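You operate a simulated robot arm through the tools that you are given. There is no shell and no other tool. Be economical: measure what you need, move in short steps, check, and stop when the job is done.

You run a simulated robot arm. Do the job below in one go: nothing can be reset, and whatever is moved stays where it is left.

Task
Shut the check bench drawer. Fetch the small blue cap from the top of the parts bench and set it on the top of the check bench. Stack the numbered nest labelled "3" from the top of the parts bench on top of the numbered nest marked "4". Push the left drawer of the parts bench shut. Switch the white rocker switch on. Close the upper drawer. Turn the left elevator speed knob to 2. Press the blue plunger button three times. Take the green cap from the narrow black tray and leave it on the brown panel. Do these in any order.

The check looks at the end state, three seconds after you hand in, the way a careful person would. Anything else that was tipped, shoved, dropped, spilled or broken makes it a failure. A push-on lid holds only when it is set on centred and level and pressed home; a screw cap is set on level and turned clockwise until tight.

Robot
A 6-joint arm with a two-finger gripper on a trunk, on a base that drives. Base frame: it is fixed to the floor where the robot stands at the start and does not move with it; the origin is under the middle of the robot, x ahead of it, y to its left, z up. Units: cm, rad, N and s.
With the tool pointing down near the work surface it reaches from about 30 to 74 cm from the robot's upright axis, wherever it stands. Its first joint turns from -2.897 to 2.897 rad. Places, roughly: blue plunger button [70, 40, 100]; brown panel (9x12x1 cm) [-240, -140, 80]; check bench drawer [70, 10, 70]; green cap (4x4x3 cm) [80, 0, 90]; left drawer of the parts bench [-70, -50, 70]; left elevator speed knob [-250, -10, 70]; numbered nest [-50, -75, 75]; small blue cap (3x3x3 cm) [-30, -60, 90]; top of the check bench [100, 20, 90]; upper drawer [-240, -120, 70]; white rocker switch [-180, -110, 80]. Payload 1.57 kg.
The tool frame sits at the grasp point between the pads (the TCP): z along the fingers, y along the line on which they close. The tips reach 2.1 cm beyond it. Largest opening 7 cm; the body of the gripper starts 5 cm behind the TCP.
Orientation is that of the tool frame in the base frame, as [roll, pitch, yaw] about the fixed x, y, z axes, in that order (R = Rz(yaw) Ry(pitch) Rx(roll)). With the fingers straight down and closing along the base's y, the tool's x points along the base's -x, its y along +y and its z along -z.

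Tools
- The arm moves only by the tool apply_moves. Its argument "motion" is a list of rows, each a list of 7 numbers: the turn, a rotation vector about the tool's x, y, z in rad, then the shift along the tool's x, y, z in cm, then the finger opening in cm, from 0 to 7. In form: [[rx, ry, rz, dx, dy, dz, grip], ...]. A call has 1 to 8 rows; each row is the pose to reach, as a shift and turn from the pose commanded when the call began, along the tool's axes at that moment. A row lasts 0.2 s, in which the tool goes at most 5 cm and 0.15 rad; a call with a longer step from one row to the next is refused whole, and so is a gripper value outside its range. Where a pose cannot be reached the arm comes as near as it can. A force on the tool above 40 N (or 10 N above the force at the start of the call, whichever is more), or a blocked arm, ends the call early, and 0.2 s more pass. Each finger halts on what it meets, pressing with about 22 N; the grip force reading is that of the motor and also rises with nothing between the fingers. The clock runs only during rows and for 0.2 s after the last one: add rows that repeat a pose to give the fingers time. It gives the time, the measured TCP pose, the force on the tool (base axes), the opening and the grip force at its end, in the units of the frame above (readings bear some noise), with the torque about the TCP (base axes, N m) and any sound that the robot's microphone picked up, and new pictures: "views" is both (left out), scene, wrist or none.
- Cameras (640 x 400 px; columns grow to the right, rows downward): "scene" is now at [0.41, 11.3, 147.08]; the picture's right is [-0.61, -0.79, -0.00], its down [-0.64, 0.50, -0.58] and it looks along [0.46, -0.36, -0.81] (base axes); focal length 214 px, centre (320, 200). "wrist" rides on the gripper at [7.9, 0.4, -8.1] in the tool frame; the picture's right is [-0.05, 1.00, 0.00], its down [-0.67, -0.04, -0.74] and it looks along [-0.74, -0.04, 0.67] (tool axes); focal length 256 px, centre (320, 200). There is no depth. A picture from a camera that has moved, and an enlarged one, comes with that camera's place and axes in the base frame and with its lens. The place of the scene camera against the robot may be out by one fixed shift of up to 1.2 cm in any direction.
- base_move(legs): drives the robot by 1 to 6 legs, each [ahead, left, turn to the left] in cm, cm and rad, along the robot's own axes; the way and the turn of a leg run together, so that a leg with both is an arc; at most 150 cm and 3.142 rad a leg. The arm and the cameras ride along, it lands a little off, and it stops where it bumps. It gives what a move gives, and a new picture of the scene camera.
- aim_head(pan, tilt): turns the head with the scene camera to pan (to the left, within 2.705 rad either way) and tilt (down, from -0.506 to 1.204), counted from straight ahead of the robot. It gives what a move gives, and a new picture of the scene camera.
- inspect(camera, box): a new picture of the part [left, top, right, bottom] of that camera's present view, enlarged. No time passes.
- hand_in(): hands the job in; it is judged then, once.

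Work in short steps. Places have to be worked out from the pictures, the camera data and where the tool is seen: move nearer, look again, correct. Check each grasp and each placing, and mend what went wrong. You have 186 turns and 260 pictures in all, those below and enlarged ones among them. Open the gripper and draw the arm clear of the work before you hand the job in, unless the task says otherwise; then end with one line.

The tools are called after "Call:" as a command line: name --pt "numbers of a row" for each row, then --argument value for the rest, lists and objects as JSON in quotes. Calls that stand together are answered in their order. apply_moves: Moves the arm, as the interface text tells. Its arguments: {"type":"object","properties":{"motion":{"type":"array"},"views":{"type":"string","enum":["both","scene","wrist","none"]}},"required":["motion"]} The other tools are called the same way: base_move (legs) drives the base; aim_head (pan, tilt) turns the head that bears the scene camera; inspect (camera, box) takes an enlarged picture of a part of a camera's view; hand_in () hands the job in.

At the start:

```text
t: 0.0
tcp_pos: [12.46, -38.1, 128.83]
tool_rot: [3.141, 0.0, -3.141]
contact_force: [0.7, -1.0, 0.7]
moment: [0.0, -0.02, 0.01]
gripper_width: 7.0
finger_force: 0.0
robot x, y, heading: [0.07, 0.24, 0.001]
head pan, tilt: [-0.661, 0.951]
```

scene: 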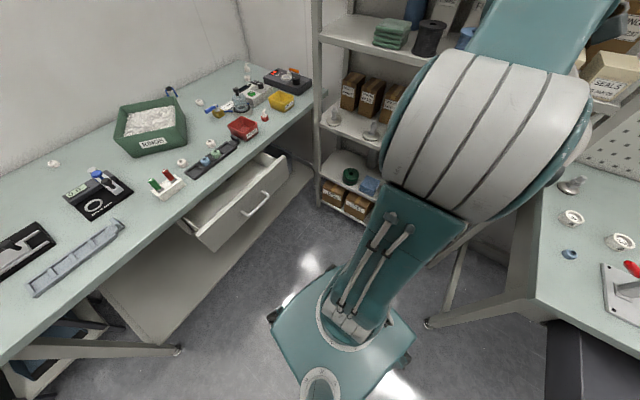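
wrist: 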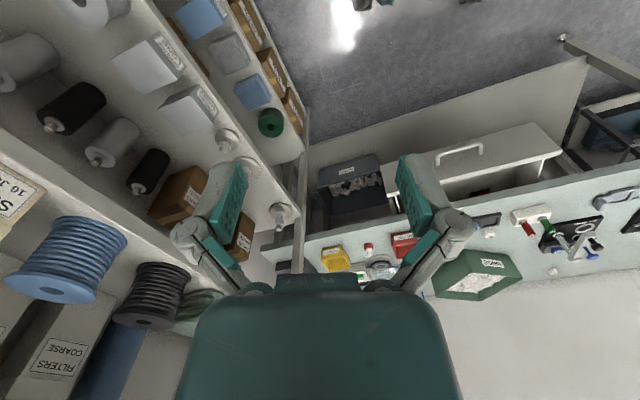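

I'll start by looking at the check bench ahead, to locate the drawer, button and tray.

Call:
aim_head --pan 0.1 --tilt 0.7

Call:
aim_head --pan -2.3 --tilt 0.8

Call:
aim_head --pan 2.65 --tilt 0.6

```text
t: 1.1
tcp_pos: [12.55, -38.19, 128.82]
tool_rot: [-3.141, 0.001, 3.141]
contact_force: [-0.2, 0.4, 0.2]
moment: [0.01, 0.03, -0.04]
gripper_width: 7.0
finger_force: 0.1
robot x, y, heading: [0.28, -0.29, 0.003]
head pan, tilt: [0.099, 0.7]
camera scene: at [3.14, 16.6, 149.08], right [0.1, -1.0, 0.0], down [-0.64, -0.06, -0.76], along [0.76, 0.08, -0.64], focal length 214 px, centre (320, 200)
```

scene: 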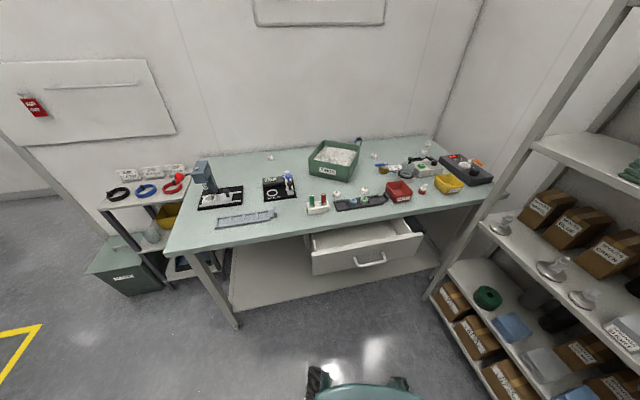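

```text
t: 3.3
tcp_pos: [12.43, -38.22, 128.74]
tool_rot: [3.141, 0.0, 3.141]
contact_force: [-0.1, -0.1, 0.2]
moment: [-0.01, -0.02, 0.0]
gripper_width: 7.03
finger_force: 0.1
robot x, y, heading: [0.02, -0.32, 0.002]
head pan, tilt: [-2.3, 0.799]
camera scene: at [-10.7, 9.74, 148.26], right [-0.75, 0.67, 0.0], down [0.48, 0.54, -0.7], along [-0.46, -0.52, -0.72], focal length 214 px, centre (320, 200)
```

scene: 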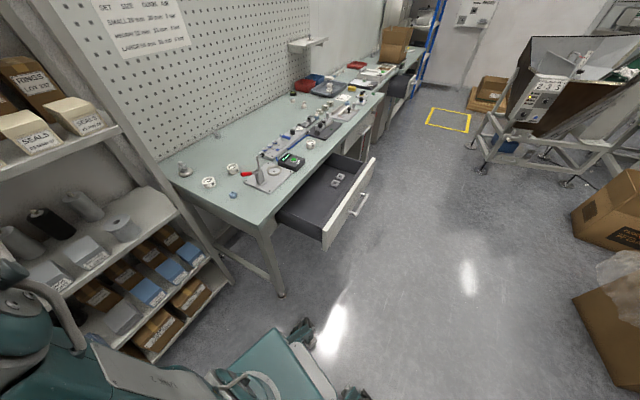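

```text
t: 7.2
tcp_pos: [12.51, -38.22, 128.76]
tool_rot: [-3.141, 0.0, -3.141]
contact_force: [-0.5, -0.1, -0.6]
moment: [0.0, 0.03, 0.0]
gripper_width: 7.0
finger_force: 0.0
robot x, y, heading: [0.07, 0.17, -0.001]
head pan, tilt: [2.649, 0.6]
camera scene: at [-13.11, 19.94, 149.95], right [0.47, 0.88, 0.0], down [0.5, -0.27, -0.83], along [-0.73, 0.39, -0.56], focal length 214 px, centre (320, 200)
```

scene: 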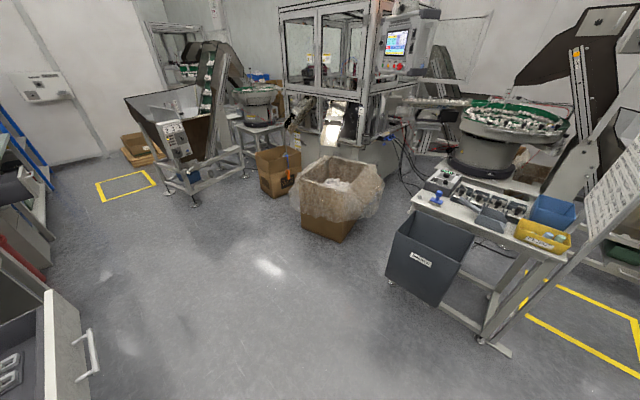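

Now detail of the check bench: aim there and enlarge.

Call:
aim_head --pan 0.1 --tilt 0.75

Call:
inspect --camera "scene" --box '[170, 120, 350, 235]'

Call:
inspect --camera "scene" --box '[300, 110, 500, 240]'

```text
t: 9.5
tcp_pos: [12.35, -38.22, 128.73]
tool_rot: [-3.142, 0.0, 3.14]
contact_force: [-0.8, 0.2, 0.3]
moment: [0.02, 0.02, -0.01]
gripper_width: 7.0
finger_force: 0.1
robot x, y, heading: [-0.01, 0.15, 0.001]
head pan, tilt: [0.099, 0.75]
camera scene: at [2.93, 16.59, 148.65], right [0.1, -0.99, 0.0], down [-0.68, -0.07, -0.73], along [0.73, 0.07, -0.68], focal length 214 px, centre (320, 200)
```

scene: 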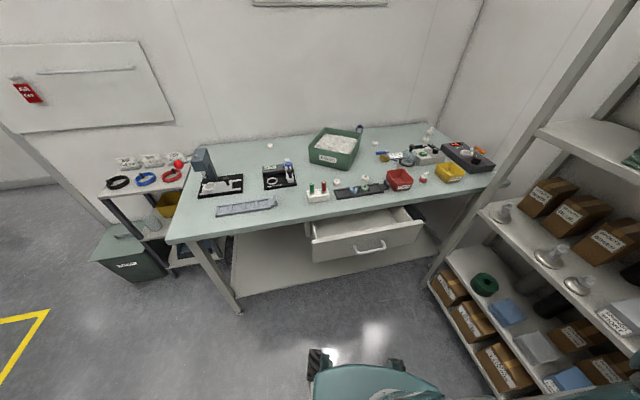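

```text
3.48 times, centred on (260, 178) of scene
camera zoom: at [2.93, 16.59, 148.65], right [0.1, -0.99, 0.0], down [-0.68, -0.07, -0.73], along [0.73, 0.07, -0.68], focal length 746 px, centre (529, 278)
```

zoom: 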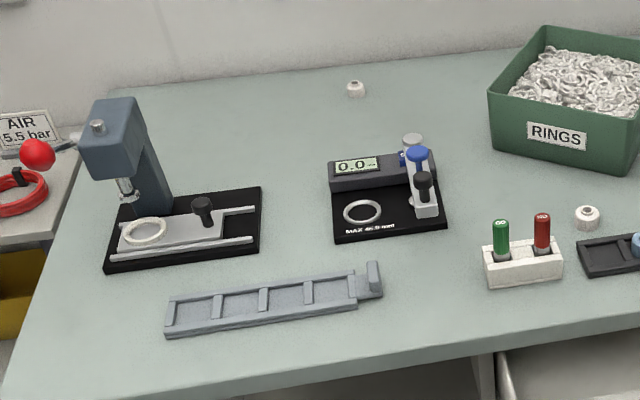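

```text
3.08 times, centred on (400, 175) of scene
camera zoom: at [2.93, 16.59, 148.65], right [0.1, -0.99, 0.0], down [-0.68, -0.07, -0.73], along [0.73, 0.07, -0.68], focal length 660 px, centre (74, 277)
```

zoom: 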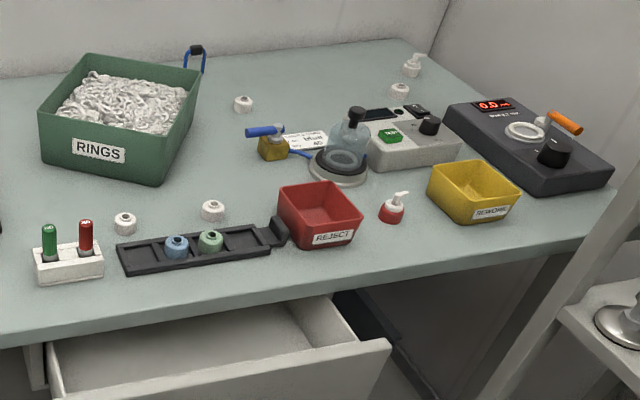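

The check bench is ahead; I'll begin with its drawer. First swing the arm round in front at a height clear of everything.

Call:
apply_moves --pt "0 0 0 -3 3.5 0 4" --pt "0 0 0 -6 7 0 2" --pt "0 0 0 -9 10.5 0 0" --pt "0 0 0 -12 14 0 0" --pt "0 0 0 -15 17.5 0 0" --pt "0 0 0 -18 21 0 0" --pt "0 0 0 -21 25 0 0" --pt "0 0 0 -24 29 0 0" --views "scene"

```text
t: 11.3
tcp_pos: [36.36, -9.22, 128.72]
tool_rot: [-3.139, 0.0, -3.141]
contact_force: [0.1, 0.2, 0.5]
moment: [0.01, 0.02, 0.01]
gripper_width: 0.0
finger_force: 21.9
robot x, y, heading: [-0.02, 0.02, -0.002]
head pan, tilt: [0.099, 0.75]
camera scene: at [3.0, 16.79, 148.63], right [0.1, -1.0, 0.0], down [-0.68, -0.07, -0.73], along [0.73, 0.07, -0.68], focal length 214 px, centre (320, 200)
```

scene: 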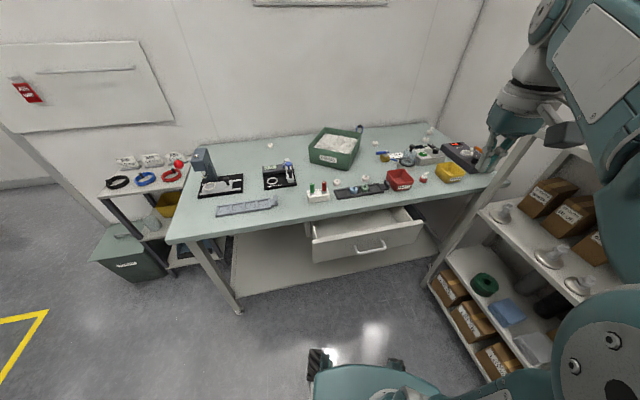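

Lower in front of the drawer and look with the wrist camera.

Call:
apply_moves --pt "0 0 0 0 1 5 0" --pt "0 0 0 0 2 10 0" --pt "0 0 0 0 3 15 0" --pt "0 0 0 0 4 20 0" --pt "0 0 0 0 5 25 0" --pt "0 0 0 0 6 30 0" --pt "0 0 0 0 7 35 0" --pt "0 0 0 0 8 39 0"

```text
refused: row 1 steps farther than a row can; nothing moved
```

Steps must stay within 5 cm in total; shorten them.

Call:
apply_moves --pt "0 0 0 0 1 4.8 0" --pt "0 0 0 0 2 9.6 0" --pt "0 0 0 0 3 14.4 0" --pt "0 0 0 0 4 19.2 0" --pt "0 0 0 0 5 24 0" --pt "0 0 0 0 6 28.8 0" --pt "0 0 0 0 7 33.6 0" --pt "0 0 0 0 8 38 0"

```text
t: 13.1
tcp_pos: [36.89, -1.26, 90.7]
tool_rot: [3.141, 0.0, 3.141]
contact_force: [-0.5, 0.3, -0.1]
moment: [-0.02, -0.04, 0.0]
gripper_width: 0.01
finger_force: 21.8
robot x, y, heading: [-0.2, -0.31, -0.002]
head pan, tilt: [0.099, 0.75]
camera scene: at [3.02, 16.77, 148.63], right [0.1, -1.0, 0.0], down [-0.68, -0.07, -0.73], along [0.73, 0.07, -0.68], focal length 214 px, centre (320, 200)
camera wrist: at [28.9, -0.78, 98.98], right [0.05, 1.0, 0.0], down [0.67, -0.04, 0.75], along [0.74, -0.04, -0.67], focal length 256 px, centre (320, 200)
```

scene: 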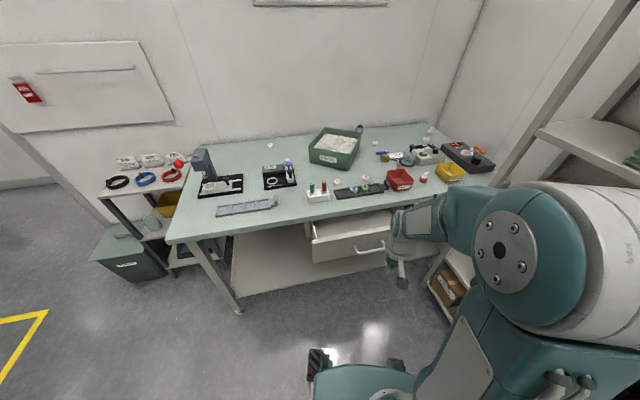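
wrist: 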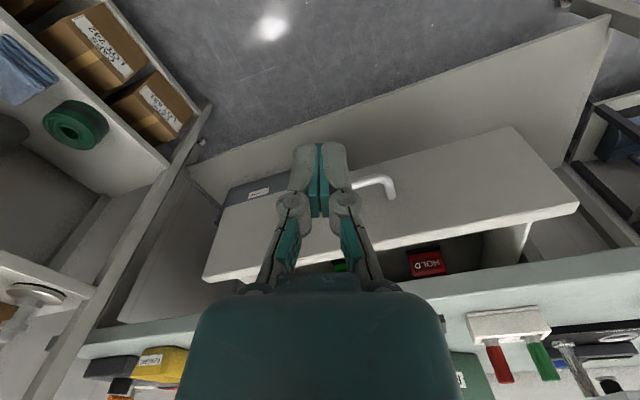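

Triangulating from both cameras: the bench is yawed about 0.32 rad, its top is near z = 86, and the drawer face runs from (51, 25) to (66, -20) with its top at z ≈ 81, open about 10 cm. I drive ahead 12 cm and yaw the tool to match the bench.

Call:
base_move --legs '[[12, 0, 0]]'

Call:
apply_moves --pt "0 0 -0.11 0 0 0 0" --pt "0 0 -0.22 0 0 0 0" --pt "0 0 -0.32 0 0 0 0" --views "none"

Call:
apply_moves --pt "0 -0.14 0 0 0 0 0" --pt "0 -0.28 0 0 0 0 0" --pt "0 -0.42 0 0 0 0 0" --pt "0 -0.56 0 0 0 0 0" --pt "0 -0.7 0 0 0 0 0" --views "both"

```text
t: 14.3
tcp_pos: [48.82, -1.12, 90.88]
tool_rot: [3.141, 0.0, -3.139]
contact_force: [0.4, -0.4, 0.5]
moment: [-0.01, -0.02, 0.01]
gripper_width: 0.0
finger_force: 22.3
robot x, y, heading: [11.97, -0.38, 0.002]
head pan, tilt: [0.099, 0.75]
camera scene: at [15.02, 16.76, 148.64], right [0.1, -0.99, 0.0], down [-0.68, -0.07, -0.73], along [0.73, 0.07, -0.68], focal length 214 px, centre (320, 200)
```

scene: 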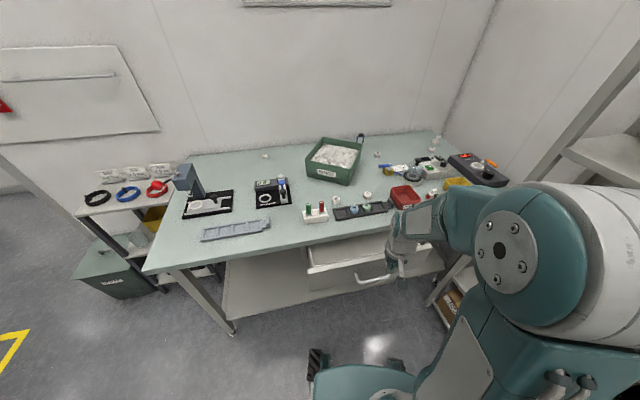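

```text
t: 15.2
tcp_pos: [48.9, -1.18, 90.78]
tool_rot: [-3.141, 0.001, -2.818]
contact_force: [-0.5, 0.1, -0.6]
moment: [-0.02, -0.01, 0.01]
gripper_width: 0.0
finger_force: 22.2
robot x, y, heading: [12.13, -0.41, 0.004]
head pan, tilt: [0.099, 0.75]
```

```text
t: 16.4
tcp_pos: [52.39, -2.03, 91.51]
tool_rot: [-3.138, 0.695, -2.81]
contact_force: [0.7, 0.3, -0.4]
moment: [0.03, 0.07, -0.02]
gripper_width: 0.01
finger_force: 22.1
out of reach, approached as far as the arm can: row 4, 5
robot x, y, heading: [12.42, 0.33, 0.002]
head pan, tilt: [0.099, 0.75]
camera scene: at [15.0, 16.72, 148.64], right [0.1, -0.99, 0.0], down [-0.68, -0.07, -0.73], along [0.73, 0.07, -0.68], focal length 214 px, centre (320, 200)
camera wrist: at [41.61, -5.26, 92.82], right [-0.28, 0.96, 0.03], down [0.04, -0.02, 1.0], along [0.96, 0.29, -0.04], focal length 256 px, centre (320, 200)
```

scene: 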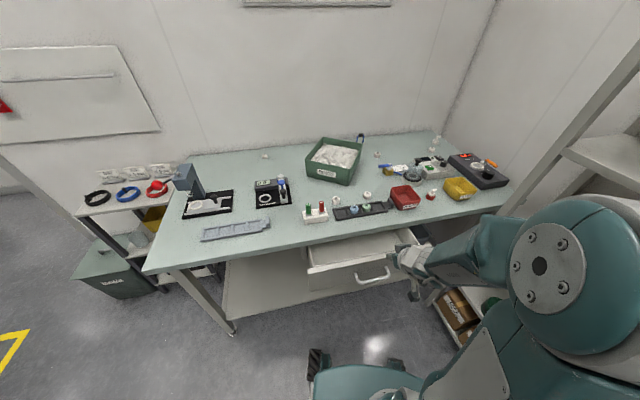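
wrist: 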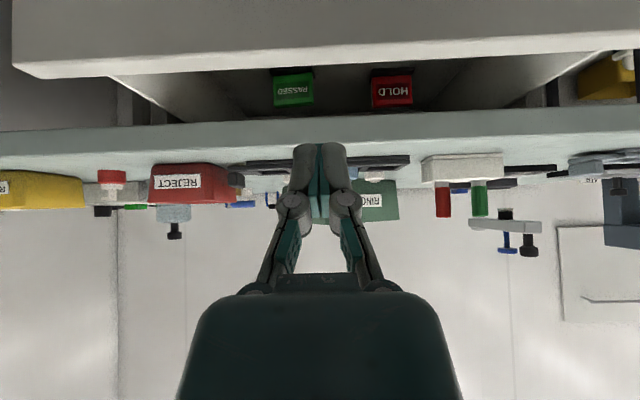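

The arm is slightly limited close in with this tilt. I lower the tips to about z = 77 in front of the face, above the handle.

Call:
apply_moves --pt "0 0 0 1.75 0 3.6 0" --pt "0 0 0 3.5 0 7.2 0" --pt "0 0 0 5.24 0 10.88 0" --pt "0 0 0 5.24 0 10.88 0" --views "both"

```text
t: 17.4
tcp_pos: [55.87, -1.2, 80.38]
tool_rot: [3.131, 0.697, -2.826]
contact_force: [0.3, 0.4, 0.1]
moment: [0.01, -0.01, -0.03]
gripper_width: 0.0
finger_force: 22.2
out of reach, approached as far as the arm can: row 3, 4
robot x, y, heading: [11.76, 0.1, -0.0]
head pan, tilt: [0.099, 0.75]
camera scene: at [15.06, 16.72, 148.64], right [0.1, -0.99, 0.0], down [-0.68, -0.07, -0.73], along [0.73, 0.07, -0.68], focal length 214 px, centre (320, 200)
camera wrist: at [44.92, -4.4, 81.55], right [-0.28, 0.96, 0.04], down [0.05, -0.03, 1.0], along [0.96, 0.28, -0.04], focal length 256 px, centre (320, 200)
```

scene: 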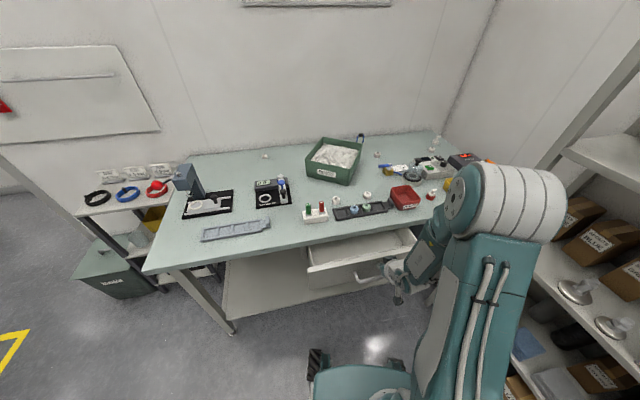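
wrist: 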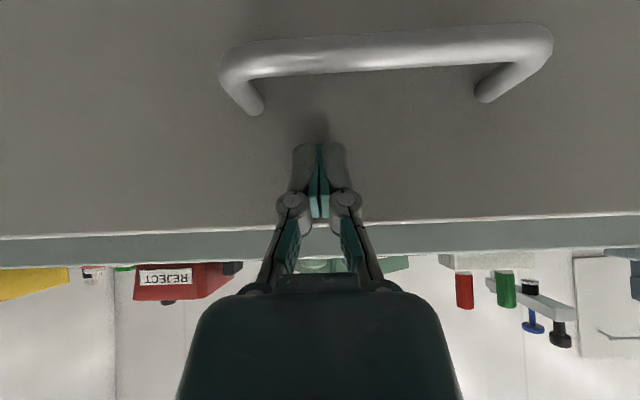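

Tips are just in front of the face, above the handle. Push along the bench normal.

Call:
apply_moves --pt "0 0 0 -2.68 0 2.25 0" --pt "0 0 0 -4.2 0 3.54 0" --pt "0 0 0 -5.74 0 4.83 0" --pt "0 0 0 -7.27 0 6.12 0" --pt "0 0 0 -8.8 0 7.41 0" --pt "0 0 0 -10.3 0 8.7 0" --pt "0 0 0 -11.8 0 9.98 0" --pt "0 0 0 -12.6 0 10.6 0" --views "both"

```text
t: 18.7
tcp_pos: [66.77, 2.28, 79.87]
tool_rot: [3.14, 0.683, -2.822]
contact_force: [-8.0, -1.9, 3.1]
moment: [0.03, 0.01, 0.04]
gripper_width: 0.59
finger_force: 29.1
robot x, y, heading: [12.11, 0.0, 0.004]
head pan, tilt: [0.099, 0.75]
stopped in row 6: the force on the tool passed its limit at 60 N (the readings are from after the stop); the commanded pose is now the measured one
camera scene: at [15.05, 16.68, 148.64], right [0.1, -0.99, 0.0], down [-0.68, -0.07, -0.73], along [0.73, 0.07, -0.68], focal length 214 px, centre (320, 200)
camera wrist: at [55.92, -0.87, 81.21], right [-0.27, 0.96, 0.03], down [0.05, -0.02, 1.0], along [0.96, 0.27, -0.05], focal length 256 px, centre (320, 200)
```

scene: 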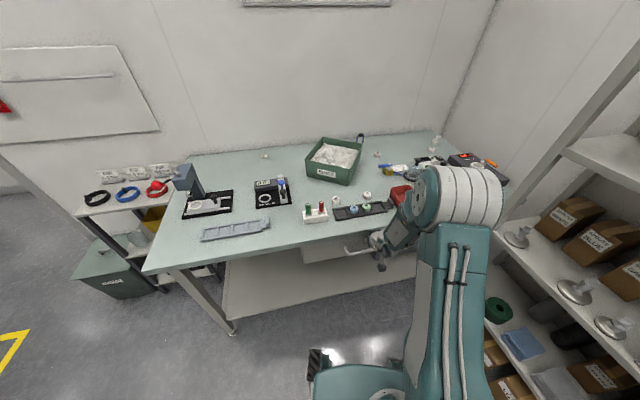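
wrist: 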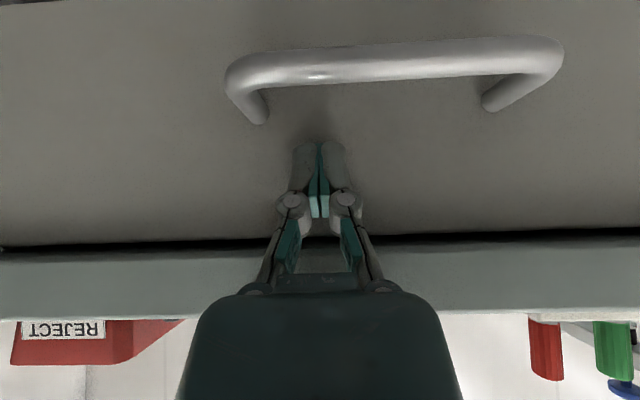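

Drawer is flush: pushed home. Back off, lift, and look at the button device more closely.

Call:
apply_moves --pt "0 0 0 2.7 0 -3.0 0" --pt "0 0 0 3.2 0 -7.5 0" --pt "0 0 0 1.7 0 -12 0" --pt "0 0 0 -1 0 -16 0" --pt "0 0 0 -3.4 0 -20 0" --pt "0 0 0 -5.4 0 -24 0" --views "none"

Call:
inspect --camera "scene" --box '[240, 160, 304, 200]'

```text
t: 20.1
tcp_pos: [56.41, -1.15, 102.0]
tool_rot: [3.141, 0.689, -2.824]
contact_force: [-0.5, -0.4, 0.1]
moment: [-0.02, 0.01, 0.0]
gripper_width: 0.0
finger_force: 28.6
robot x, y, heading: [12.32, 0.06, 0.004]
head pan, tilt: [0.099, 0.75]
```

```text
10.00 times, centred on (272, 180) of scene
camera zoom: at [15.02, 16.76, 148.64], right [0.1, -0.99, 0.0], down [-0.68, -0.07, -0.73], along [0.73, 0.07, -0.68], focal length 2145 px, centre (800, 400)
```

zoom: 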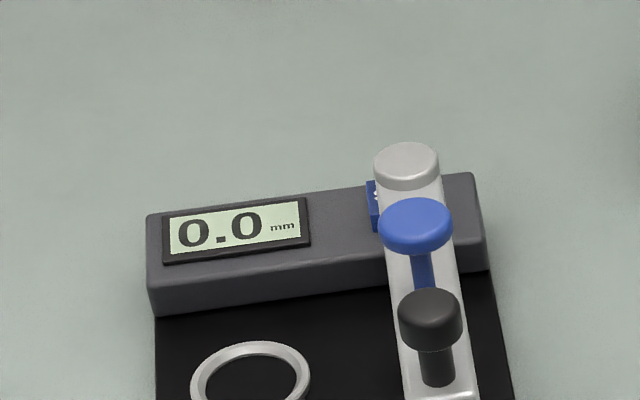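

The blue plunger is a mushroom head on a vertical stem. I untilt, rise, and strafe left to come within reach of it.

Call:
apply_moves --pt "0 0.14 0 -1.5 0 -1.8 0" --pt "0 0.28 0 -3 0 -3.6 0" --pt "0 0.42 0 -4.5 0 -5.4 0" --pt "0 0.56 0 -6 0 -7.2 0" --pt "0 0.69 0 -7.7 0 -9.2 0" --views "none"

Call:
base_move --legs '[[0, 32, 0]]'

Call:
apply_moves --pt "0 0 0 -4.5 0 0 0" --pt "0 0 0 -9 0 0 0" --pt "0 0 0 -13 0 0 0" --views "wrist"

```text
t: 21.3
tcp_pos: [56.49, -1.08, 114.05]
tool_rot: [-3.141, -0.006, -2.824]
contact_force: [0.5, -0.3, 0.2]
moment: [-0.01, 0.01, -0.01]
gripper_width: 0.01
finger_force: 29.3
robot x, y, heading: [12.08, 0.17, -0.001]
head pan, tilt: [0.099, 0.75]
```

```text
t: 23.4
tcp_pos: [56.45, 31.04, 113.83]
tool_rot: [3.141, -0.002, -2.819]
contact_force: [-0.2, 0.2, 0.9]
moment: [0.04, -0.01, 0.03]
gripper_width: 0.0
finger_force: 28.5
robot x, y, heading: [11.84, 32.34, 0.01]
head pan, tilt: [0.099, 0.75]
camera scene: at [14.89, 48.62, 148.68], right [0.1, -0.99, 0.0], down [-0.68, -0.07, -0.73], along [0.73, 0.08, -0.68], focal length 214 px, centre (320, 200)
```

scene: 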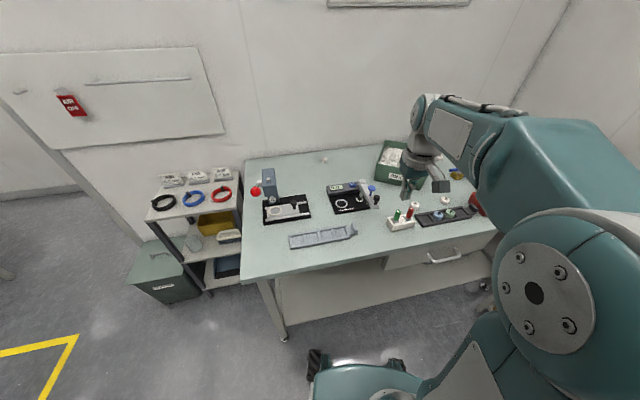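

```text
t: 24.2
tcp_pos: [68.83, 35.42, 113.81]
tool_rot: [-3.141, -0.003, -2.818]
contact_force: [-0.9, 0.2, 1.0]
moment: [0.0, -0.04, 0.0]
gripper_width: 0.01
finger_force: 28.4
robot x, y, heading: [11.82, 32.28, 0.009]
head pan, tilt: [0.099, 0.75]
camera wrist: at [61.09, 33.35, 122.07], right [-0.27, 0.96, 0.0], down [0.65, 0.18, 0.74], along [0.72, 0.2, -0.67], focal length 256 px, centre (320, 200)
```

wrist: 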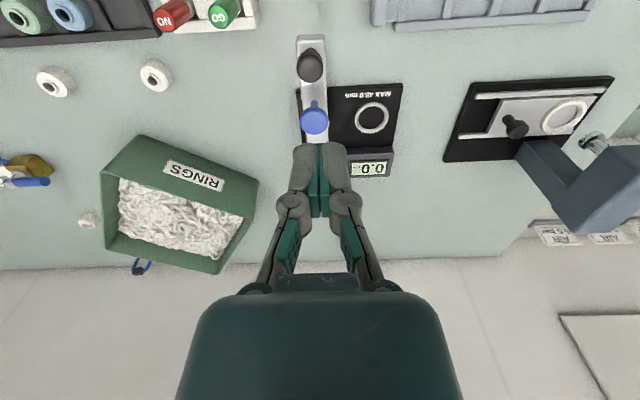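

Knob triangulates to about (72.8, 36.1, ~102). I move horizontally above it and check the alignment.

Call:
apply_moves --pt "0 0 0 -3.9 -0.6 0 0" --pt "0 0 0 -3.9 -0.6 0 0" --views "both"

```text
t: 24.8
tcp_pos: [72.46, 36.0, 113.55]
tool_rot: [3.14, -0.003, -2.817]
contact_force: [0.9, 0.9, -0.1]
moment: [0.01, 0.0, -0.01]
gripper_width: 0.01
finger_force: 28.9
robot x, y, heading: [12.01, 32.38, 0.004]
head pan, tilt: [0.099, 0.75]
camera scene: at [14.98, 48.98, 148.63], right [0.1, -0.99, 0.0], down [-0.68, -0.07, -0.73], along [0.73, 0.08, -0.68], focal length 214 px, centre (320, 200)
camera wrist: at [64.69, 33.87, 121.81], right [-0.27, 0.96, 0.0], down [0.65, 0.18, 0.74], along [0.72, 0.2, -0.67], focal length 256 px, centre (320, 200)
```

scene: 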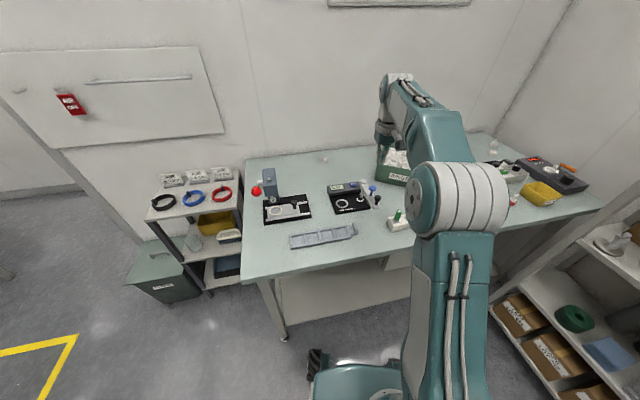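
wrist: 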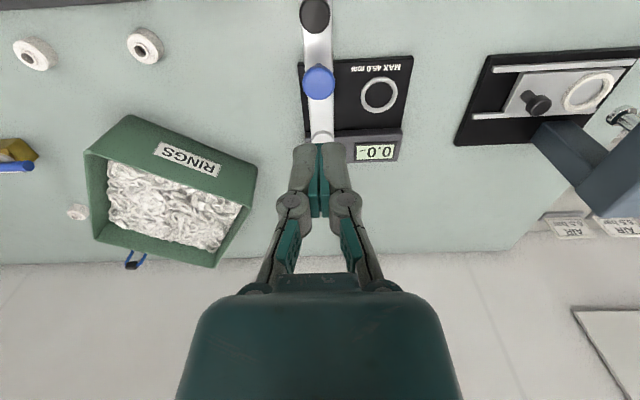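

Ambiguity remains between depth and forward offset (f≈0–2 cm). Descend 5 cm and look again.

Call:
apply_moves --pt "0 0 0 0 0 2.5 0" --pt "0 0 0 0 0 5 0" --pt "0 0 0 0 0 5 0" --views "none"

Call:
inspect --camera "wrist" --box '[240, 60, 400, 160]'

```text
t: 25.6
tcp_pos: [72.36, 36.0, 108.66]
tool_rot: [3.141, -0.005, -2.818]
contact_force: [-0.7, 0.3, -0.3]
moment: [0.01, 0.03, -0.02]
gripper_width: 0.0
finger_force: 28.7
robot x, y, heading: [11.75, 32.36, 0.004]
head pan, tilt: [0.099, 0.75]
```

```text
4.00 times, centred on (320, 110) of wrist
camera zoom: at [64.7, 33.95, 116.91], right [-0.27, 0.96, 0.0], down [0.65, 0.18, 0.74], along [0.72, 0.2, -0.67], focal length 1024 px, centre (320, 560)
```

zoom: 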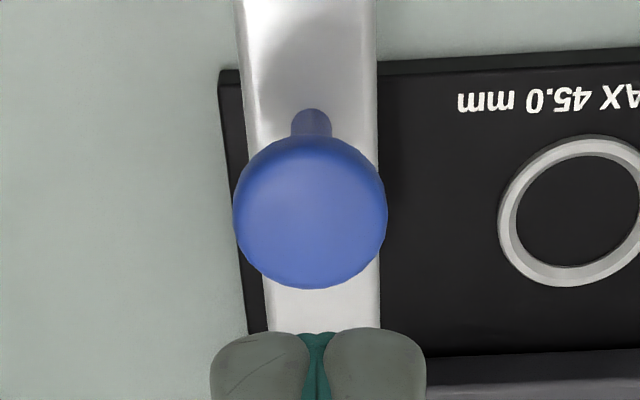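

Solution: knob is ~1 cm further ahead, top around z ≈ 100.6. Shift and lower to just above it.

Call:
apply_moves --pt "0 0 0 -1.0 -0.15 1 0" --pt "0 0 0 -1.0 -0.15 3 0" --pt "0 0 0 -1.0 -0.15 4.6 0" --pt "0 0 0 -1.0 -0.15 4.6 0" --views "wrist"

```text
t: 26.6
tcp_pos: [73.15, 36.25, 104.19]
tool_rot: [-3.141, -0.002, -2.82]
contact_force: [0.8, -0.2, 0.0]
moment: [-0.05, -0.03, -0.01]
gripper_width: 0.0
finger_force: 28.8
robot x, y, heading: [11.93, 32.34, 0.009]
head pan, tilt: [0.099, 0.75]
camera wrist: at [65.59, 34.2, 112.51], right [-0.27, 0.96, 0.0], down [0.65, 0.18, 0.74], along [0.72, 0.2, -0.67], focal length 256 px, centre (320, 200)
```

wrist: 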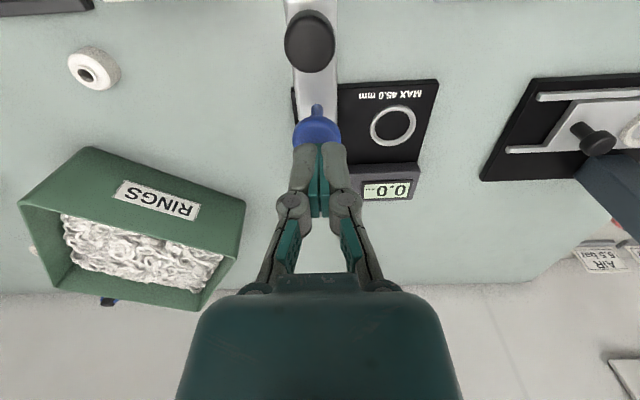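

The tips are over the knob. Press down gently in small steps and listen.

Call:
apply_moves --pt "0 0 0 0 0 0.6 0" --pt "0 0 0 0 0 1.2 0" --pt "0 0 0 0 0 1.6 0" --pt "0 0 0 0 0 2.0 0" --views "wrist"

```text
t: 27.6
tcp_pos: [73.47, 36.46, 102.15]
tool_rot: [3.14, -0.005, -2.819]
contact_force: [-1.0, 1.2, 1.3]
moment: [0.02, 0.0, 0.02]
gripper_width: 0.62
finger_force: 28.5
robot x, y, heading: [11.77, 32.6, 0.006]
head pan, tilt: [0.099, 0.75]
camera wrist: at [65.87, 34.29, 110.48], right [-0.27, 0.96, 0.0], down [0.65, 0.18, 0.74], along [0.72, 0.2, -0.67], focal length 256 px, centre (320, 200)
```

wrist: 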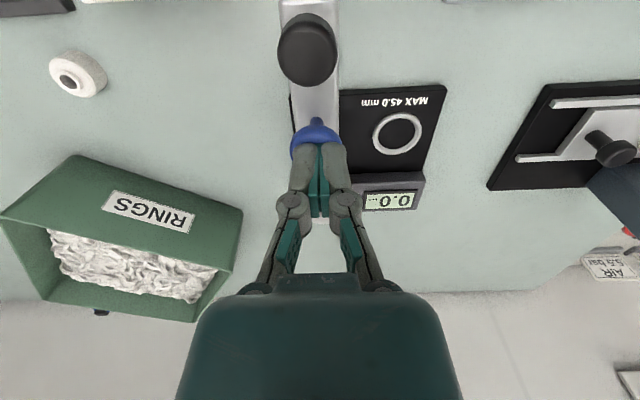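

Just touching, it seems. Continue a little further in fine steps.

Call:
apply_moves --pt "0 0 0 0 0 0.3 0" --pt "0 0 0 0 0 0.6 0" --pt "0 0 0 0 0 0.9 0" --views "none"

Call:
inspect --camera "wrist" --box '[240, 60, 400, 160]'

```text
t: 28.4
tcp_pos: [73.56, 36.4, 101.31]
tool_rot: [-3.14, -0.003, -2.819]
contact_force: [-1.5, -0.9, 2.9]
moment: [-0.01, 0.0, -0.03]
gripper_width: 0.59
finger_force: 28.9
robot x, y, heading: [11.8, 32.4, 0.005]
head pan, tilt: [0.099, 0.75]
```

```text
4.00 times, centred on (320, 110) of wrist
camera zoom: at [65.9, 34.28, 109.59], right [-0.27, 0.96, 0.0], down [0.65, 0.18, 0.74], along [0.72, 0.2, -0.67], focal length 1024 px, centre (320, 560)
```

zoom: 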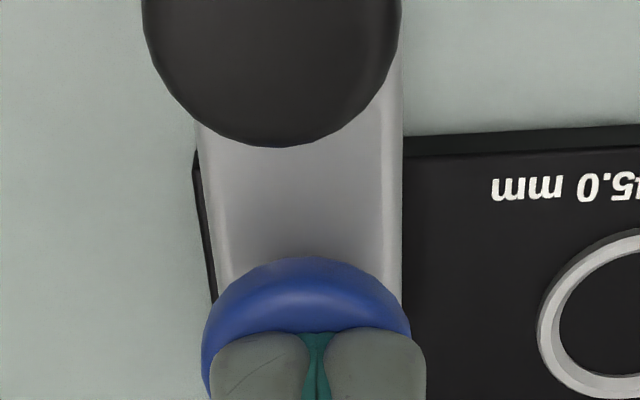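

It is moving against a soft spring. Press on till the stop.

Call:
apply_moves --pt "0 0 0 0 0 0.3 0" --pt "0 0 0 0 0 0.6 0" --pt "0 0 0 0 0 0.9 0" --pt "0 0 0 0 0 1.2 0" --views "wrist"

```text
t: 29.4
tcp_pos: [73.6, 36.44, 100.41]
tool_rot: [-3.138, 0.003, -2.818]
contact_force: [-1.8, -2.0, 21.9]
moment: [-0.07, 0.03, -0.14]
gripper_width: 0.6
finger_force: 28.9
robot x, y, heading: [11.35, 32.02, 0.007]
head pan, tilt: [0.099, 0.75]
heard: click
camera wrist: at [65.91, 34.27, 108.63], right [-0.27, 0.96, 0.0], down [0.64, 0.18, 0.75], along [0.72, 0.2, -0.67], focal length 256 px, centre (320, 200)
```

wrist: 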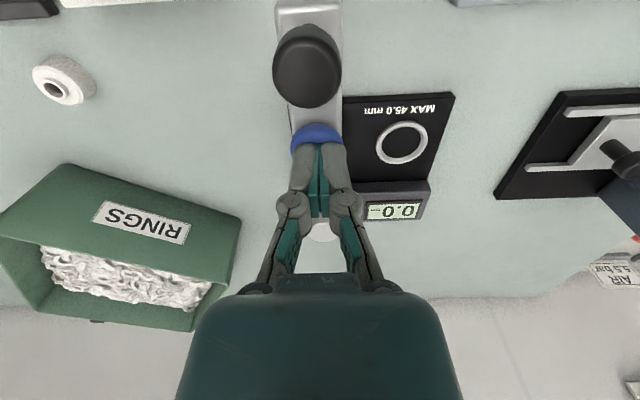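

Click: press one. Release fully by rising 3 cm, then press again.

Call:
apply_moves --pt "0 0 0 0 0 -1.5 0" --pt "0 0 0 0 0 -3 0" --pt "0 0 0 0 0 -3 0" --pt "0 0 0 0 0 -2 0" --pt "0 0 0 0 0 -1.2 0" --pt "0 0 0 0 0 -0.6 0" --pt "0 0 0 0 0 -0.3 0" --pt "0 0 0 0 0 0.0 0" --views "none"

```text
t: 31.2
tcp_pos: [73.44, 36.27, 100.49]
tool_rot: [-3.139, 0.001, -2.817]
contact_force: [-3.5, 0.2, 16.5]
moment: [-0.03, 0.11, -0.01]
gripper_width: 0.62
finger_force: 29.2
robot x, y, heading: [12.26, 32.19, 0.004]
head pan, tilt: [0.099, 0.75]
heard: click
```

Second click heard. Release and do the third press.

Call:
apply_moves --pt "0 0 0 0 0 -1.5 0" --pt "0 0 0 0 0 -3 0" --pt "0 0 0 0 0 -3 0" --pt "0 0 0 0 0 -2 0" --pt "0 0 0 0 0 -1.2 0" --pt "0 0 0 0 0 -0.6 0" --pt "0 0 0 0 0 -0.3 0" --pt "0 0 0 0 0 0.0 0" --views "none"

Call:
apply_moves --pt "0 0 0 0 0 -1.5 0" --pt "0 0 0 0 0 -4 0" --pt "0 0 0 0 0 -8 0" --pt "0 0 0 0 0 -12 0" --pt "0 0 0 4 0 -14 0" --pt "0 0 0 8 0 -15 0" --views "wrist"

```text
t: 33.0
tcp_pos: [73.44, 36.4, 100.47]
tool_rot: [-3.141, -0.001, -2.817]
contact_force: [-1.6, -1.0, 18.9]
moment: [0.03, 0.05, 0.06]
gripper_width: 0.63
finger_force: 28.8
robot x, y, heading: [12.1, 32.35, 0.009]
head pan, tilt: [0.099, 0.75]
heard: click
```

```text
t: 34.4
tcp_pos: [66.34, 33.57, 115.22]
tool_rot: [-3.14, -0.004, -2.818]
contact_force: [0.8, -0.3, -1.0]
moment: [0.02, -0.01, -0.01]
gripper_width: 0.0
finger_force: 29.2
robot x, y, heading: [11.91, 31.8, 0.007]
head pan, tilt: [0.099, 0.75]
camera wrist: at [58.64, 31.47, 123.57], right [-0.27, 0.96, 0.0], down [0.65, 0.18, 0.74], along [0.72, 0.2, -0.67], focal length 256 px, centre (320, 200)
```

wrist: 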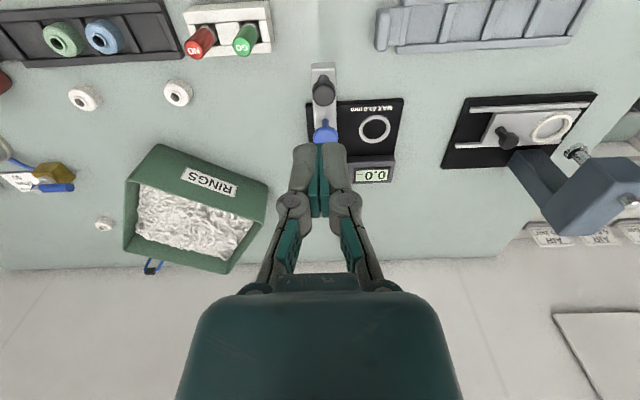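

All three presses clicked. Next I fetch the green cap (approx (76, 5)); drive back right and look at it.

Call:
base_move --legs '[[0, -30, 0]]'

Call:
apply_moves --pt "0 0 0 0 0 4 3" --pt "0 0 0 3 0 6 6" --views "wrist"

```text
t: 36.5
tcp_pos: [66.44, 4.19, 115.29]
tool_rot: [-3.14, -0.002, -2.818]
contact_force: [0.1, 0.0, 1.3]
moment: [0.0, 0.01, -0.01]
gripper_width: 0.0
finger_force: 28.8
robot x, y, heading: [12.15, 2.64, 0.009]
head pan, tilt: [0.099, 0.75]
camera scene: at [15.1, 19.86, 148.57], right [0.11, -0.99, 0.0], down [-0.68, -0.08, -0.73], along [0.73, 0.07, -0.68], focal length 214 px, centre (320, 200)
```

scene: 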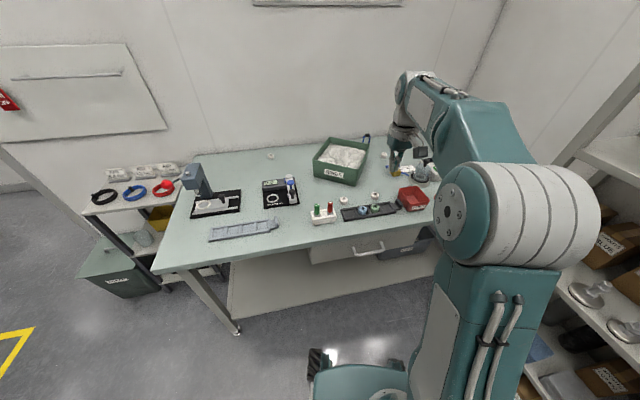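

```text
t: 37.1
tcp_pos: [63.66, 3.27, 109.15]
tool_rot: [-3.141, -0.004, -2.816]
contact_force: [0.7, 0.0, -0.3]
moment: [-0.04, 0.04, 0.0]
gripper_width: 6.0
finger_force: 0.1
robot x, y, heading: [12.59, 2.45, 0.007]
head pan, tilt: [0.099, 0.75]
camera wrist: at [55.9, 1.11, 117.44], right [-0.27, 0.96, 0.0], down [0.64, 0.18, 0.74], along [0.72, 0.2, -0.67], focal length 256 px, centre (320, 200)
```

wrist: 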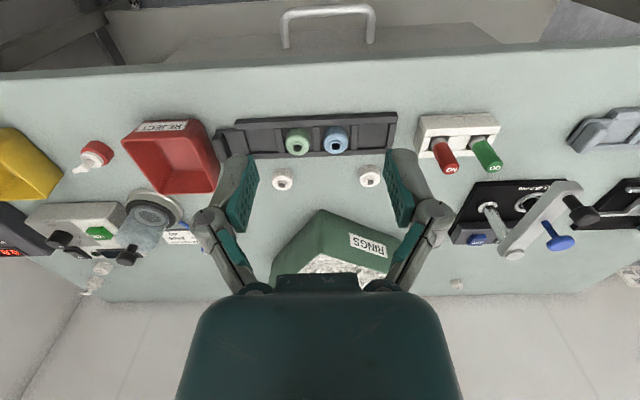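

Zoom on the tray to choose the grip direction.

Call:
inspect --camera "wrist" --box '[225, 100, 405, 200]'

Call:
inspect --camera "scene" --box '[330, 180, 410, 230]'

```text
3.56 times, centred on (315, 150) of wrist
camera zoom: at [55.9, 1.11, 117.44], right [-0.27, 0.96, 0.0], down [0.64, 0.18, 0.74], along [0.72, 0.2, -0.67], focal length 910 px, centre (338, 378)
```

zoom: 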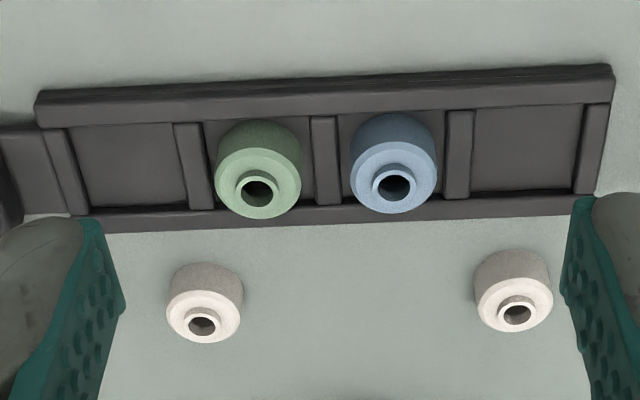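

```text
8.00 times, centred on (370, 205) of scene
camera zoom: at [15.08, 19.86, 148.59], right [0.11, -0.99, 0.0], down [-0.68, -0.08, -0.73], along [0.73, 0.08, -0.68], focal length 1716 px, centre (-80, 160)
```

zoom: 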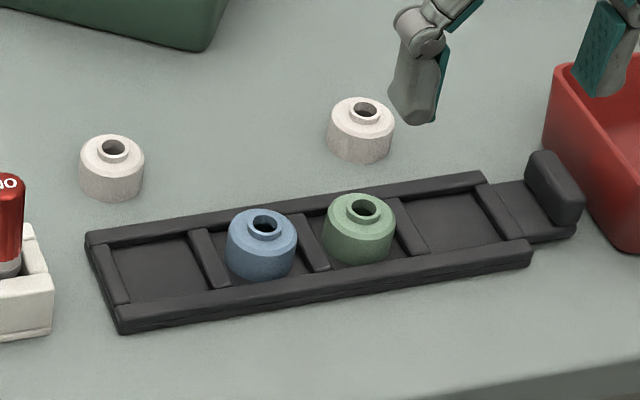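

The cap stands clear above the dividers, so closing along the tray works with opening 5.6. Move above it (TCP z ≈ 97).

Call:
apply_moves --pt "0 0 0 -4.2 -1.3 0 5.6" --pt "0 0 0 -8.4 -2.6 2 5.6" --pt "0 0 0 -12.4 -3.7 4 5.6" --pt "0 0 0 -12.4 -3.7 8 5.6" --pt "0 0 0 -12.4 -3.7 12 5.6" --pt "0 0 0 -12.4 -3.7 12 5.6" --views "wrist"

```text
t: 38.5
tcp_pos: [76.14, 3.45, 97.29]
tool_rot: [3.139, 0.0, -2.817]
contact_force: [0.2, 0.4, 0.9]
moment: [0.0, -0.02, 0.02]
gripper_width: 5.6
finger_force: 0.1
robot x, y, heading: [12.22, 2.96, 0.008]
head pan, tilt: [0.099, 0.75]
camera wrist: at [68.44, 1.26, 105.66], right [-0.27, 0.96, 0.0], down [0.64, 0.18, 0.74], along [0.72, 0.2, -0.67], focal length 256 px, centre (320, 200)
```

wrist: 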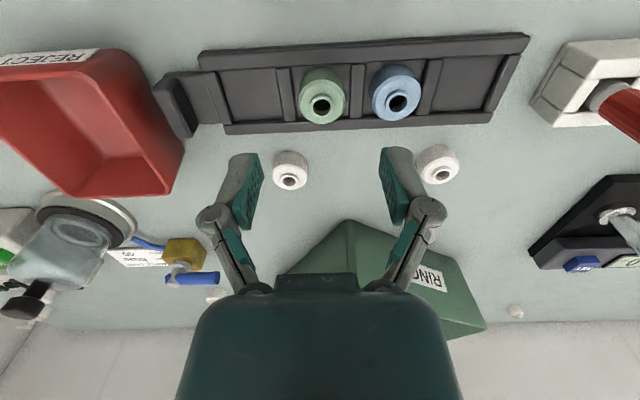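

Alignment matches expectation (row ~96). Descend and grip.

Call:
apply_moves --pt "0 0 0 0 0.1 3 5.6" --pt "0 0 0 0 0.1 6 5.6" --pt "0 0 0 0 0.1 7.2 5.6" --pt "0 0 0 0 0.1 7.2 5.6" --views "wrist"

```text
t: 39.5
tcp_pos: [76.34, 3.48, 89.93]
tool_rot: [3.14, -0.001, -2.816]
contact_force: [-0.3, -0.1, -0.4]
moment: [0.01, 0.01, -0.02]
gripper_width: 5.62
finger_force: 0.0
robot x, y, heading: [11.92, 2.59, 0.001]
head pan, tilt: [0.099, 0.75]
camera wrist: at [68.6, 1.41, 98.2], right [-0.27, 0.96, 0.0], down [0.64, 0.18, 0.74], along [0.72, 0.2, -0.67], focal length 256 px, centre (320, 200)
```

wrist: 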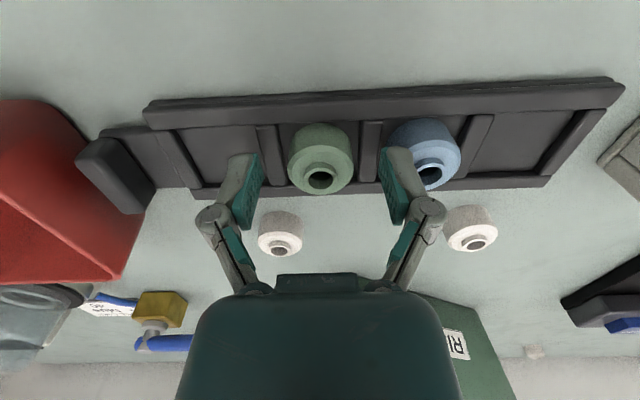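

Cap is between the pads with top just below TCP. Close and lift slightly.

Call:
apply_moves --pt "0 0 0 0 0 0.2 4.5" --pt "0 0 0 0 0 0.2 3" --pt "0 0 0 0 0 0.2 3" --pt "0 0 0 0 0 0.2 3" --views "none"

Call:
apply_moves --pt "0 0 0 0 0 -2 3" --pt "0 0 0 0 0 -6 3" --pt "0 0 0 0 0 -10 3" --pt "0 0 0 0 0 -14 3" --views "wrist"

```text
t: 40.5
tcp_pos: [76.34, 3.49, 89.88]
tool_rot: [3.14, -0.001, -2.815]
contact_force: [-0.1, -0.3, -0.2]
moment: [0.01, -0.03, 0.03]
gripper_width: 3.17
finger_force: 9.4
robot x, y, heading: [12.4, 2.86, 0.009]
head pan, tilt: [0.099, 0.75]
```

```text
t: 41.5
tcp_pos: [76.35, 3.44, 103.77]
tool_rot: [3.14, -0.006, -2.818]
contact_force: [0.0, 0.1, 0.0]
moment: [-0.02, 0.04, -0.02]
gripper_width: 3.17
finger_force: 10.1
robot x, y, heading: [12.0, 2.68, 0.007]
head pan, tilt: [0.099, 0.75]
camera wrist: at [68.74, 1.23, 112.0], right [-0.27, 0.96, 0.0], down [0.65, 0.18, 0.74], along [0.71, 0.2, -0.67], focal length 256 px, centre (320, 200)
```

wrist: 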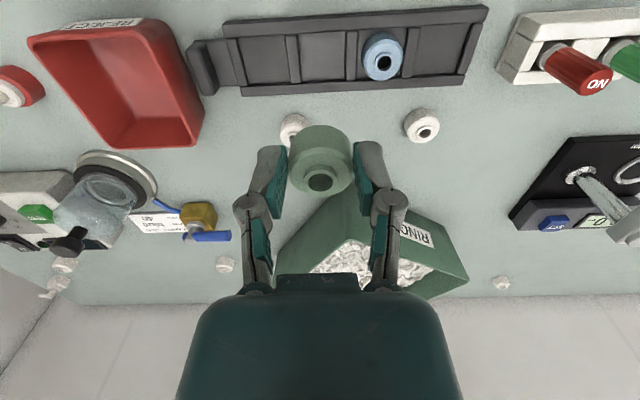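

Grasp succeeded. I tighten, retract the arm toward the robot and raise it for driving.

Call:
apply_moves --pt "0 0 0 2 0 -3 2" --pt "0 0 0 6 0 -5 2" --pt "0 0 0 10 0 -7 2" --pt "0 0 0 14 0 -9 2" --pt "0 0 0 18 0 -11 2" --pt "0 0 0 22 0 -13 2" --views "none"

Call:
base_move --legs '[[-40, 0, 0], [0, 0, 1.6]]'

Call:
aim_head --pan 1.1 --tilt 0.7

```text
t: 42.9
tcp_pos: [55.33, -3.68, 116.93]
tool_rot: [3.138, -0.002, -2.815]
contact_force: [0.1, -0.5, -0.3]
moment: [0.01, 0.04, 0.01]
gripper_width: 3.06
finger_force: 9.6
robot x, y, heading: [11.87, 2.12, 0.009]
head pan, tilt: [0.099, 0.75]
```

```text
t: 49.2
tcp_pos: [-21.41, 45.44, 117.1]
tool_rot: [3.14, -0.003, -1.264]
contact_force: [0.6, 0.5, 0.6]
moment: [0.01, -0.02, 0.01]
gripper_width: 3.18
finger_force: 9.7
robot x, y, heading: [-28.32, 2.37, 1.558]
head pan, tilt: [0.099, 0.75]
camera scene: at [-44.04, 5.35, 148.64], right [1.0, 0.09, 0.0], down [0.06, -0.68, -0.73], along [-0.06, 0.73, -0.68], focal length 214 px, centre (320, 200)
```

scene: 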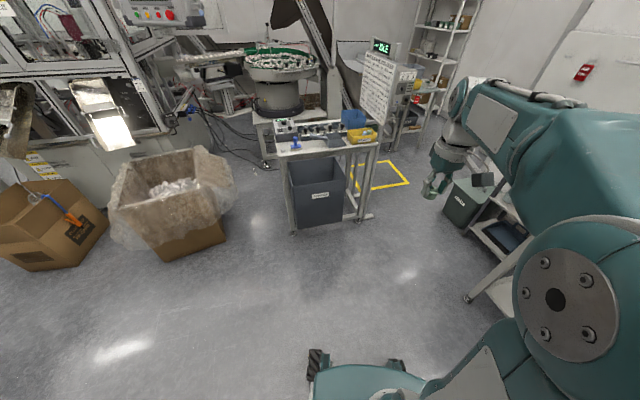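

```text
t: 50.4
tcp_pos: [-21.38, 45.41, 117.01]
tool_rot: [3.141, -0.001, -1.266]
contact_force: [0.3, -0.2, 0.4]
moment: [0.01, 0.01, -0.01]
gripper_width: 3.15
finger_force: 9.9
robot x, y, heading: [-28.72, 2.24, 1.56]
head pan, tilt: [1.1, 0.7]
camera scene: at [-50.85, 1.05, 149.06], right [0.47, 0.88, 0.0], down [0.57, -0.3, -0.76], along [-0.68, 0.36, -0.64], focal length 214 px, centre (320, 200)
```

scene: 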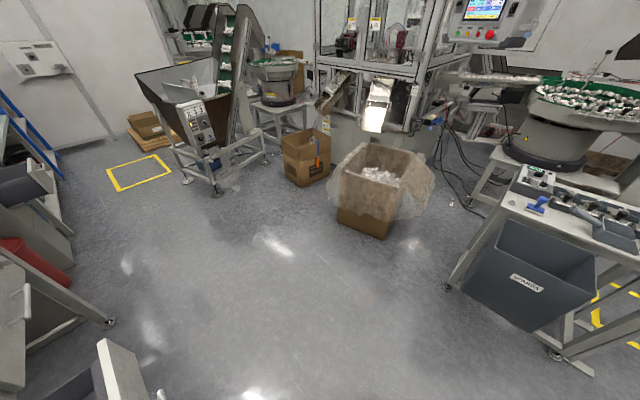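

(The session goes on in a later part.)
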